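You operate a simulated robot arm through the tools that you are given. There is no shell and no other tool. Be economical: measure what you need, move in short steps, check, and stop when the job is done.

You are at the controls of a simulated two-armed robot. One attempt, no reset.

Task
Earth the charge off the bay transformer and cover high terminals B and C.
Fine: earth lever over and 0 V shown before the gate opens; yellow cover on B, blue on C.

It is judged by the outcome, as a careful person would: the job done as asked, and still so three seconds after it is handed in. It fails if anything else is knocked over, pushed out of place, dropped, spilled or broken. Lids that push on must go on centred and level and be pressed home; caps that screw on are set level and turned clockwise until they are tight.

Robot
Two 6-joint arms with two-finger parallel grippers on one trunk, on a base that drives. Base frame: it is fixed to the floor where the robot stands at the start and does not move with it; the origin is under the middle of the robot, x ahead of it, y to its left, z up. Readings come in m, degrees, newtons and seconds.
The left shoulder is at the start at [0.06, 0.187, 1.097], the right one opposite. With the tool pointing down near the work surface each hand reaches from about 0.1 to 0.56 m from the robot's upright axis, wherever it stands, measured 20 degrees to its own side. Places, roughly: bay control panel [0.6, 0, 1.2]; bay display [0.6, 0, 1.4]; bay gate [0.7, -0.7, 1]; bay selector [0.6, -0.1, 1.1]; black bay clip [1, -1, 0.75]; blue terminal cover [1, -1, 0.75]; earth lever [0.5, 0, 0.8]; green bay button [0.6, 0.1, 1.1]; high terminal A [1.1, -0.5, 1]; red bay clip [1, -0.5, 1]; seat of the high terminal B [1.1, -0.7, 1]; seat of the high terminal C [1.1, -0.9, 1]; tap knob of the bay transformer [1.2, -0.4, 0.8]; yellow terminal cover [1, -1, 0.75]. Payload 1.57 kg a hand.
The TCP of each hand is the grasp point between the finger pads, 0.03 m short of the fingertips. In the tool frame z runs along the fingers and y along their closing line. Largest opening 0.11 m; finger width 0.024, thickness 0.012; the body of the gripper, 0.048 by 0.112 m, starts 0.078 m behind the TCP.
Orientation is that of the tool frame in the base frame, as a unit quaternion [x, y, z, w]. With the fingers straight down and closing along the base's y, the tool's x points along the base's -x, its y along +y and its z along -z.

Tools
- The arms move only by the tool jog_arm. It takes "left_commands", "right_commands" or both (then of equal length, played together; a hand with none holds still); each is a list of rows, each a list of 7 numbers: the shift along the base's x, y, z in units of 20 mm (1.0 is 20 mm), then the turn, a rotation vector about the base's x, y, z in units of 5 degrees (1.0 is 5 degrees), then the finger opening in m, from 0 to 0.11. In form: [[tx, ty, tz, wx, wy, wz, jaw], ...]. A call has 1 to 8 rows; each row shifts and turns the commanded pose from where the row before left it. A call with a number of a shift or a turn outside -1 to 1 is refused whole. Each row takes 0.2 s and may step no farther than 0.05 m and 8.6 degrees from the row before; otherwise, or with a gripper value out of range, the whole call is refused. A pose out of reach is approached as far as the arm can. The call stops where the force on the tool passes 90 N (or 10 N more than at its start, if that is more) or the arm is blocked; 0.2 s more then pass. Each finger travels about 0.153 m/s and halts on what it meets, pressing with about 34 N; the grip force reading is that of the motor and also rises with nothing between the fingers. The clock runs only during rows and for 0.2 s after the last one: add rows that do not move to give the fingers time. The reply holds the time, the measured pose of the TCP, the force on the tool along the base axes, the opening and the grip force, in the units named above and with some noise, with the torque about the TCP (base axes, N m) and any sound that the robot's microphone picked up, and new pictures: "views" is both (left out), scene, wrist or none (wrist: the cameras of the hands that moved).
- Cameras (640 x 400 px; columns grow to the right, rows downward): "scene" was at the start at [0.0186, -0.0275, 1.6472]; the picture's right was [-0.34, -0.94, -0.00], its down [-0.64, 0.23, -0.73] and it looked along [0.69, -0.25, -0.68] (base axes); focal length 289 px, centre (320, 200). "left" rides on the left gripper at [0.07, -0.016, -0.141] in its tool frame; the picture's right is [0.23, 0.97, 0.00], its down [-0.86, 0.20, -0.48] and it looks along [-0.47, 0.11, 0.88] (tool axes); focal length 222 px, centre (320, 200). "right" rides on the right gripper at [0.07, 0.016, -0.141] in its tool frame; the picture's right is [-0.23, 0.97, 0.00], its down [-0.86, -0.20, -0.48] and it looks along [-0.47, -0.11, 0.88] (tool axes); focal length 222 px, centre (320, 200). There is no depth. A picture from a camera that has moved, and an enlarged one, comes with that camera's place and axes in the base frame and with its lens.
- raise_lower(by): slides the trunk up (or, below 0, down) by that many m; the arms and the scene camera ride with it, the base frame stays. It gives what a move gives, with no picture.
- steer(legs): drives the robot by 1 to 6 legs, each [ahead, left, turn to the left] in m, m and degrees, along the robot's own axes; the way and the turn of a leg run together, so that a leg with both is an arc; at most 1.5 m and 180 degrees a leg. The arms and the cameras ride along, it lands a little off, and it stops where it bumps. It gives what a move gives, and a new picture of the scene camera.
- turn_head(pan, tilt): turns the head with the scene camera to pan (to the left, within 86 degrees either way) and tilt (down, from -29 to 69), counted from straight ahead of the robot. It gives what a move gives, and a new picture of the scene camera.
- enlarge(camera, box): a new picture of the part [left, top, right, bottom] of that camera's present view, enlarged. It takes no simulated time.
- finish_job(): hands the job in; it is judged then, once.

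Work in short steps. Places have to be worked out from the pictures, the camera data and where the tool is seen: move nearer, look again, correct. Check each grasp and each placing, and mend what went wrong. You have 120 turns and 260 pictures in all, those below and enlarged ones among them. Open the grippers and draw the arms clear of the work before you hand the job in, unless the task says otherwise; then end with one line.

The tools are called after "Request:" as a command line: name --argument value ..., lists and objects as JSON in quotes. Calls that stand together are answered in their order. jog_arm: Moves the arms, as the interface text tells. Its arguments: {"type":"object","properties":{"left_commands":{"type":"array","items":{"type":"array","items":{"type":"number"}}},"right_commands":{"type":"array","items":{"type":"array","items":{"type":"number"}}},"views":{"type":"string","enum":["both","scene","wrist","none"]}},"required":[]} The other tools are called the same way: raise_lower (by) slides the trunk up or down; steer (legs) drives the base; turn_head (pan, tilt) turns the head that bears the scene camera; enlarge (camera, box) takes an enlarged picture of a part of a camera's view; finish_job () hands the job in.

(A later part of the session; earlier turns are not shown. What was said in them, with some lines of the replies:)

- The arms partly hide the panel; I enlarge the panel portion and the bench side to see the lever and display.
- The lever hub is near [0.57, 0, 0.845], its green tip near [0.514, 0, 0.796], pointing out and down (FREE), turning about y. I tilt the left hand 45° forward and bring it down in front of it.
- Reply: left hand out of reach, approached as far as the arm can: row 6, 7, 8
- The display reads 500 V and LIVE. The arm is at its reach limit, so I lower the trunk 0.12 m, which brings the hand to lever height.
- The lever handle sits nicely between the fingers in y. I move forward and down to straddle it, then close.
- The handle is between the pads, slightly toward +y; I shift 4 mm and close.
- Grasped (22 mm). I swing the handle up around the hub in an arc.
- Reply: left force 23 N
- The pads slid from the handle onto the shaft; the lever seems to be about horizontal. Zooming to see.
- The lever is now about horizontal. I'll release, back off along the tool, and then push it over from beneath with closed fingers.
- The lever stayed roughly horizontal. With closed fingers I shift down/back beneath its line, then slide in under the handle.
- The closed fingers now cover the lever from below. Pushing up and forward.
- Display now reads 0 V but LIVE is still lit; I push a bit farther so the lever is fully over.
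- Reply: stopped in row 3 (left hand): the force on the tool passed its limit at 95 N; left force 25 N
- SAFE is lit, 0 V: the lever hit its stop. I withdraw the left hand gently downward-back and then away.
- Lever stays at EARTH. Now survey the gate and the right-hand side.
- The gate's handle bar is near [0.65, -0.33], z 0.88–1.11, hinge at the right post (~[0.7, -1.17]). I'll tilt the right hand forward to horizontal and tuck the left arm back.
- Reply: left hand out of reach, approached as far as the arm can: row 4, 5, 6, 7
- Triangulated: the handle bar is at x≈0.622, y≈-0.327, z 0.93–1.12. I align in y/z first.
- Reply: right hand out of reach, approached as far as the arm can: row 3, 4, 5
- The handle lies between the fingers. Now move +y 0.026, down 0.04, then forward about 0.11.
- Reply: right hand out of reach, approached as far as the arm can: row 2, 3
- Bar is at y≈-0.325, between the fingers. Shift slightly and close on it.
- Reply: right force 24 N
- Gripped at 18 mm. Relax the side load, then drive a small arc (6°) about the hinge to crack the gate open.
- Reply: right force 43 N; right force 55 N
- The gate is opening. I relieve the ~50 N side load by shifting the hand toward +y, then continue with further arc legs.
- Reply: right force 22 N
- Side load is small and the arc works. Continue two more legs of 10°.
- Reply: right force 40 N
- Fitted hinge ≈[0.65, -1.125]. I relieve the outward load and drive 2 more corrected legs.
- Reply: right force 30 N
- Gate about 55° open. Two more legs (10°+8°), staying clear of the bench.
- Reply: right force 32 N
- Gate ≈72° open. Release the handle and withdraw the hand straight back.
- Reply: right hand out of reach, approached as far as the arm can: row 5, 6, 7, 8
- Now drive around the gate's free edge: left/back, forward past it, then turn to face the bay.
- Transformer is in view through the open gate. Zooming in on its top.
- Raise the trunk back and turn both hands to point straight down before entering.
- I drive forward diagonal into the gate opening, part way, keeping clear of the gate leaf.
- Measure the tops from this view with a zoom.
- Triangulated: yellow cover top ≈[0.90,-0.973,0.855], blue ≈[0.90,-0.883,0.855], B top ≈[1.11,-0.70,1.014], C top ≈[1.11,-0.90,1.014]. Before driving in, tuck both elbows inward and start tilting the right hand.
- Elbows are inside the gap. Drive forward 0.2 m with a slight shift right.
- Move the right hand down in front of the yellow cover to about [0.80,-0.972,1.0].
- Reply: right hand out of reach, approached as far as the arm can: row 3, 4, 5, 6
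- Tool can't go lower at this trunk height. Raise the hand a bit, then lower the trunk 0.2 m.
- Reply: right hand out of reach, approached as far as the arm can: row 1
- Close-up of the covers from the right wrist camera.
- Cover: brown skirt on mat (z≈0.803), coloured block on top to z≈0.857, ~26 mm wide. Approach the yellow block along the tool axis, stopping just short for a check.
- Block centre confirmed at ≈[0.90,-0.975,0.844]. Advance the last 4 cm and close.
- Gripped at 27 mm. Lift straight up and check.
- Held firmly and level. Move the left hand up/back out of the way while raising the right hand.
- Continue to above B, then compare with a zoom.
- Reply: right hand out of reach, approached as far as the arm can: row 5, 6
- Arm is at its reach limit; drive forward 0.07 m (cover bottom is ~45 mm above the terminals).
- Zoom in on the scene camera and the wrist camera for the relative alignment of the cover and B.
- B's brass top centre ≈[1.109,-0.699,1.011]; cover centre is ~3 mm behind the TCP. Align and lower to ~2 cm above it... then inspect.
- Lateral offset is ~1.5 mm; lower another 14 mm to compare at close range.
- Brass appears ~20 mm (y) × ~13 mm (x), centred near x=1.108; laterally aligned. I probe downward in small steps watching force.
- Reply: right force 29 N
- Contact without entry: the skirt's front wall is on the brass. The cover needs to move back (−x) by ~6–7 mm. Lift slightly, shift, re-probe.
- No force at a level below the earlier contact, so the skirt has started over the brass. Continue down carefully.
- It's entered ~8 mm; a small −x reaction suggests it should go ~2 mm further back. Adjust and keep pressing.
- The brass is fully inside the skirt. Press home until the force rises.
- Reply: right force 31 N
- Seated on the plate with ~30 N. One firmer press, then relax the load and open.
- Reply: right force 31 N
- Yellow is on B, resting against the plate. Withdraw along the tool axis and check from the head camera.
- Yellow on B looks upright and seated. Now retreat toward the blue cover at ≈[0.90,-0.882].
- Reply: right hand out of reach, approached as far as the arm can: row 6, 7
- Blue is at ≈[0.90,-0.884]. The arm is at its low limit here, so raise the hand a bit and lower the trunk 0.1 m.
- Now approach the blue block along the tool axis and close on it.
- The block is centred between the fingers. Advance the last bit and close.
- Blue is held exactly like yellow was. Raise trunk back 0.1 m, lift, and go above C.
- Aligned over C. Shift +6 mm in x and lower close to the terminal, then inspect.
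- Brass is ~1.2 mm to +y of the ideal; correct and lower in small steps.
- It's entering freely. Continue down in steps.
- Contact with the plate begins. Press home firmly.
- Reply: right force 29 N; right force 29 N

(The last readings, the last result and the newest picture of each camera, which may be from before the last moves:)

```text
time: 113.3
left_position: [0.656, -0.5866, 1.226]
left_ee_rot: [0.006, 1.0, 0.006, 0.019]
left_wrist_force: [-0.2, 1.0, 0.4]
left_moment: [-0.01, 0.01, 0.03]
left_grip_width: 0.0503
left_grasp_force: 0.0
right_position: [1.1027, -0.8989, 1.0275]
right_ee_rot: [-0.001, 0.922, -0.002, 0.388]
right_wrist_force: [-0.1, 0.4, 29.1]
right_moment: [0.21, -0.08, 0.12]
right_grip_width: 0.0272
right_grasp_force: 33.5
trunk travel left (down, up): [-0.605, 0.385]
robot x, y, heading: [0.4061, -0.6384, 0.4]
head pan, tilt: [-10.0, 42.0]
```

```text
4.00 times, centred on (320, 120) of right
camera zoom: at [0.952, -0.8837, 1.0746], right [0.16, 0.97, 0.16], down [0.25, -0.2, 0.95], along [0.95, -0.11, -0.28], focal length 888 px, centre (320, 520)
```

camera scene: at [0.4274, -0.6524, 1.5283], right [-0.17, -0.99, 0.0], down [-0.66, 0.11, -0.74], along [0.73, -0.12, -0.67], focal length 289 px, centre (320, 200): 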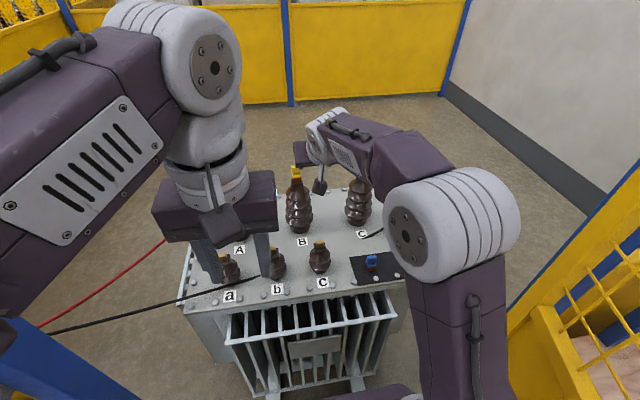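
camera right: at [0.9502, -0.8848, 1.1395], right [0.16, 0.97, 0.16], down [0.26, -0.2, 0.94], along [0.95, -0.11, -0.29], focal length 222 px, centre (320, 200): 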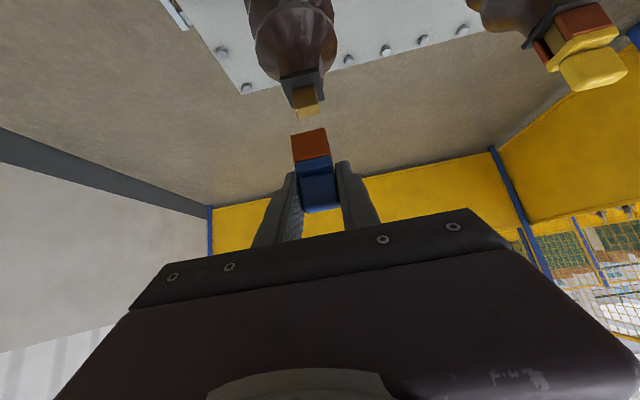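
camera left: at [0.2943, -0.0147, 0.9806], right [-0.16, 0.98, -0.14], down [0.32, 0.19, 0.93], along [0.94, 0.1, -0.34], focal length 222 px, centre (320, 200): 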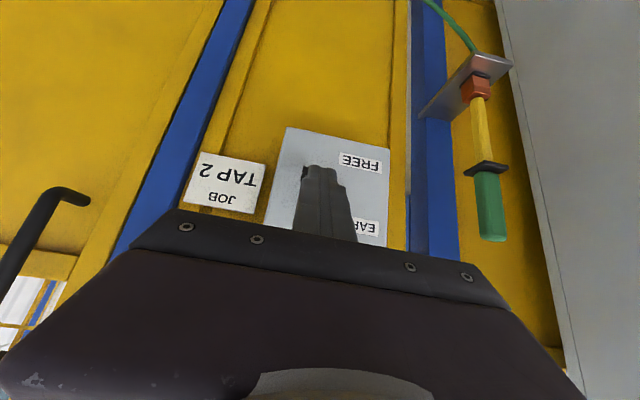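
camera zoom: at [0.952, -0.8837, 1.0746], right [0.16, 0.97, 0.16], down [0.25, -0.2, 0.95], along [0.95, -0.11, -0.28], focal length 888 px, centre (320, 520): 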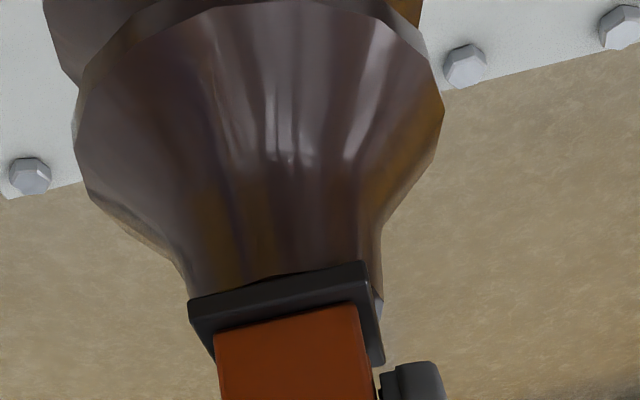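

Seated; the fingers are now slipping on the block at ~30 N, so it is down on the plate. Relax, open, and withdraw.

Request:
jog_arm --right_commands '[[0, 0, 0.7, 0, 0, 0, 0.0], [0, 0, 0, 0, 0, 0, 0.03], [0, 0, 0, 0, 0, 0, 0.06], [-0.7, 0, 0.7, 0, 0, 0, 0.06], [-0.7, 0, 0.7, 0, 0, 0, 0.06], [-0.7, 0, 0.7, 0, 0, 0, 0.06], [-0.7, 0, 0.7, 0, 0, 0, 0.06], [-0.7, 0, 0.7, 0, 0, 0, 0.06]]' --views "wrist"

Request:
enlarge --camera "right" --box '[230, 40, 410, 170]'

Request:
enlarge --camera "scene" --box '[255, 130, 415, 230]'

```text
time: 115.1
left_position: [0.6596, -0.5886, 1.2261]
left_ee_rot: [0.006, 1.0, 0.007, 0.018]
left_wrist_force: [0.1, -0.5, 0.6]
left_moment: [0.01, 0.0, 0.0]
left_grip_width: 0.05
left_grasp_force: 0.2
right_position: [1.0329, -0.8983, 1.1041]
right_ee_rot: [0.0, 0.924, -0.001, 0.384]
right_wrist_force: [0.0, 0.0, -1.0]
right_moment: [-0.01, -0.02, 0.01]
right_grip_width: 0.0598
right_grasp_force: 0.1
trunk travel left (down, up): [-0.605, 0.385]
robot x, y, heading: [0.4046, -0.6414, 0.5]
head pan, tilt: [-10.0, 42.0]
camera right: at [0.8835, -0.8845, 1.1542], right [0.16, 0.97, 0.16], down [0.26, -0.2, 0.94], along [0.95, -0.11, -0.29], focal length 222 px, centre (320, 200)
```

right: 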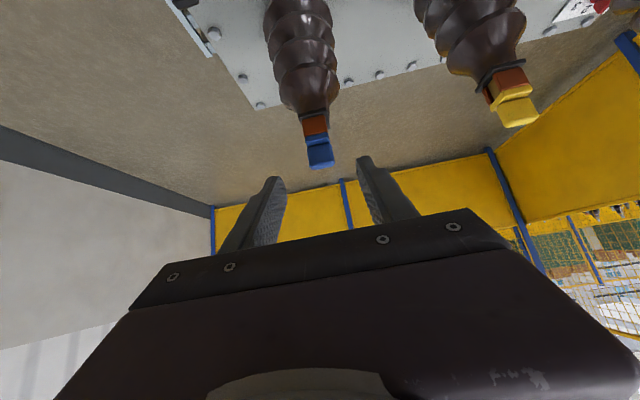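

```text
3.08 times, centred on (320, 105) of right
camera zoom: at [0.8835, -0.8845, 1.1542], right [0.16, 0.97, 0.16], down [0.26, -0.2, 0.94], along [0.95, -0.11, -0.29], focal length 684 px, centre (320, 492)
```

zoom: 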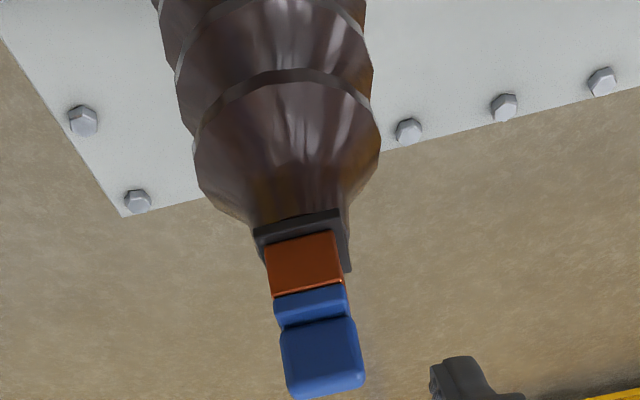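

```text
4.00 times, centred on (335, 180) of scene
camera zoom: at [0.4273, -0.6518, 1.5283], right [-0.17, -0.99, 0.0], down [-0.66, 0.11, -0.74], along [0.73, -0.12, -0.67], focal length 1156 px, centre (260, 280)
```

zoom: 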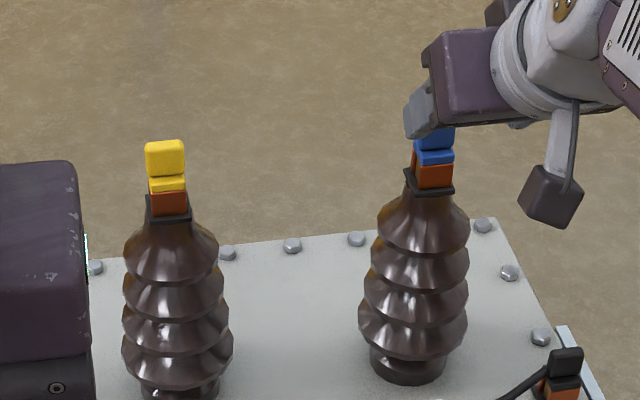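

Both covers sit square on their plates. Retract the right hand and back the robot off a little.

Request:
jog_arm --right_commands '[[-1, 0, 0.5, 0, 0, 0, 0.06], [-1, 0, 0.5, 0, 0, 0, 0.06], [-1, 0, 0.5, 0, 0, 0, 0.06], [-1, 0.2, 0.5, 0, 0, 0, 0.06], [-1, 0.2, 0.5, 0, 0, 0, 0.06], [-1, 0.2, 0.5, 0, 0, 0, 0.06], [-1, 0.2, 0.5, 0, 0, 0, 0.06], [-1, 0.2, 0.5, 0, 0, 0, 0.06]]' --views "none"

Request:
steer --legs '[[-0.2, 0.01, 0]]'

Request:
enlarge --camera "scene" --box '[220, 130, 420, 260]'

```text
time: 116.9
left_position: [0.6601, -0.5883, 1.2267]
left_ee_rot: [0.006, 1.0, 0.007, 0.017]
left_wrist_force: [-0.1, 0.5, 0.1]
left_moment: [0.0, 0.0, 0.0]
left_grip_width: 0.0501
left_grasp_force: 0.0
right_position: [0.875, -0.878, 1.1845]
right_ee_rot: [0.0, 0.923, 0.0, 0.385]
right_wrist_force: [0.2, 0.6, 0.4]
right_moment: [-0.01, -0.04, 0.0]
right_grip_width: 0.0598
right_grasp_force: 0.1
trunk travel left (down, up): [-0.605, 0.385]
robot x, y, heading: [0.4071, -0.6391, 0.5]
head pan, tilt: [-10.0, 42.0]
```

```text
time: 118.5
left_position: [0.461, -0.5784, 1.2253]
left_ee_rot: [0.006, 1.0, 0.007, 0.017]
left_wrist_force: [0.4, -0.2, -0.7]
left_moment: [0.02, 0.0, -0.01]
left_grip_width: 0.05
left_grasp_force: 0.1
right_position: [0.6771, -0.8696, 1.1845]
right_ee_rot: [-0.001, 0.923, 0.0, 0.384]
right_wrist_force: [0.3, -0.6, 0.1]
right_moment: [0.03, -0.01, -0.04]
right_grip_width: 0.06
right_grasp_force: 0.0
trunk travel left (down, up): [-0.605, 0.385]
robot x, y, heading: [0.206, -0.6304, 0.5]
head pan, tilt: [-10.0, 42.0]
camera scene: at [0.2284, -0.6433, 1.5283], right [-0.17, -0.99, 0.0], down [-0.66, 0.11, -0.74], along [0.73, -0.12, -0.67], focal length 289 px, centre (320, 200)
```

scene: 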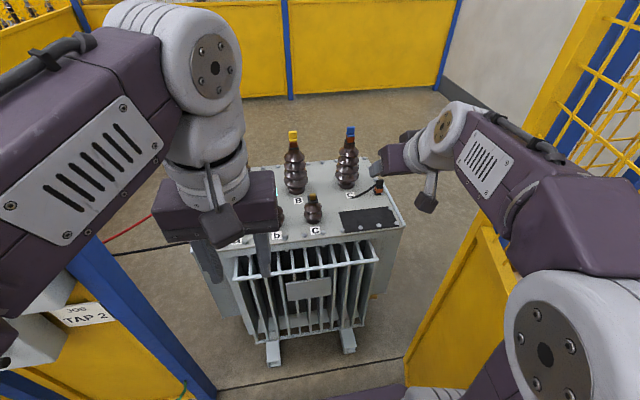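

```text
3.08 times, centred on (320, 195) of scene
camera zoom: at [0.2284, -0.6433, 1.5283], right [-0.17, -0.99, 0.0], down [-0.66, 0.11, -0.74], along [0.73, -0.12, -0.67], focal length 889 px, centre (320, 215)
```

zoom: 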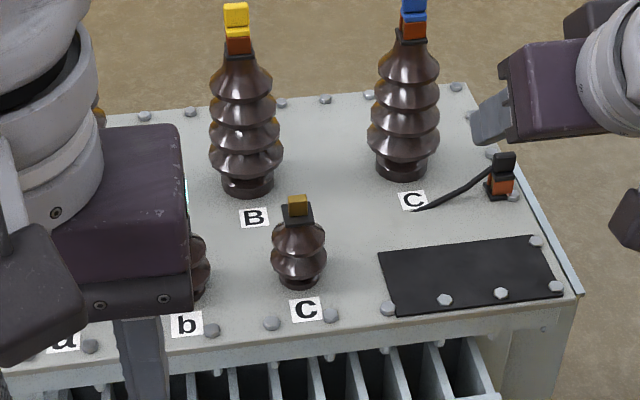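

Both covers in place, arms clear. Last check of the panel.

Request:
turn_head --pan 60 --tilt 30

```text
time: 119.9
left_position: [0.4613, -0.5798, 1.2258]
left_ee_rot: [0.006, 1.0, 0.007, 0.016]
left_wrist_force: [0.1, -0.1, 0.3]
left_moment: [0.03, 0.02, 0.01]
left_grip_width: 0.0503
left_grasp_force: 0.0
right_position: [0.677, -0.8691, 1.1841]
right_ee_rot: [-0.001, 0.923, 0.0, 0.384]
right_wrist_force: [0.8, 1.1, 0.1]
right_moment: [0.02, -0.04, 0.03]
right_grip_width: 0.0599
right_grasp_force: 0.1
trunk travel left (down, up): [-0.605, 0.385]
robot x, y, heading: [0.2048, -0.63, 0.3]
head pan, tilt: [60.0, 30.0]
camera scene: at [0.1908, -0.5507, 1.5466], right [0.87, -0.49, 0.0], down [-0.25, -0.43, -0.87], along [0.43, 0.75, -0.5], focal length 289 px, centre (320, 200)
```

scene: 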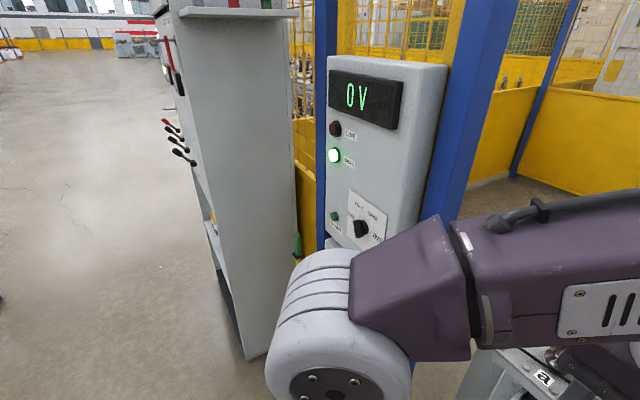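

The panel still reads 0 V with SAFE lit. Handing in.

Request:
finish_job

```text
The job is handed in.
```

The earth lever is over and the panel showed 0 V and SAFE before I opened the gate; the yellow cover is pressed home on B and the blue cover on C, both arms are clear, and the gate is left open.
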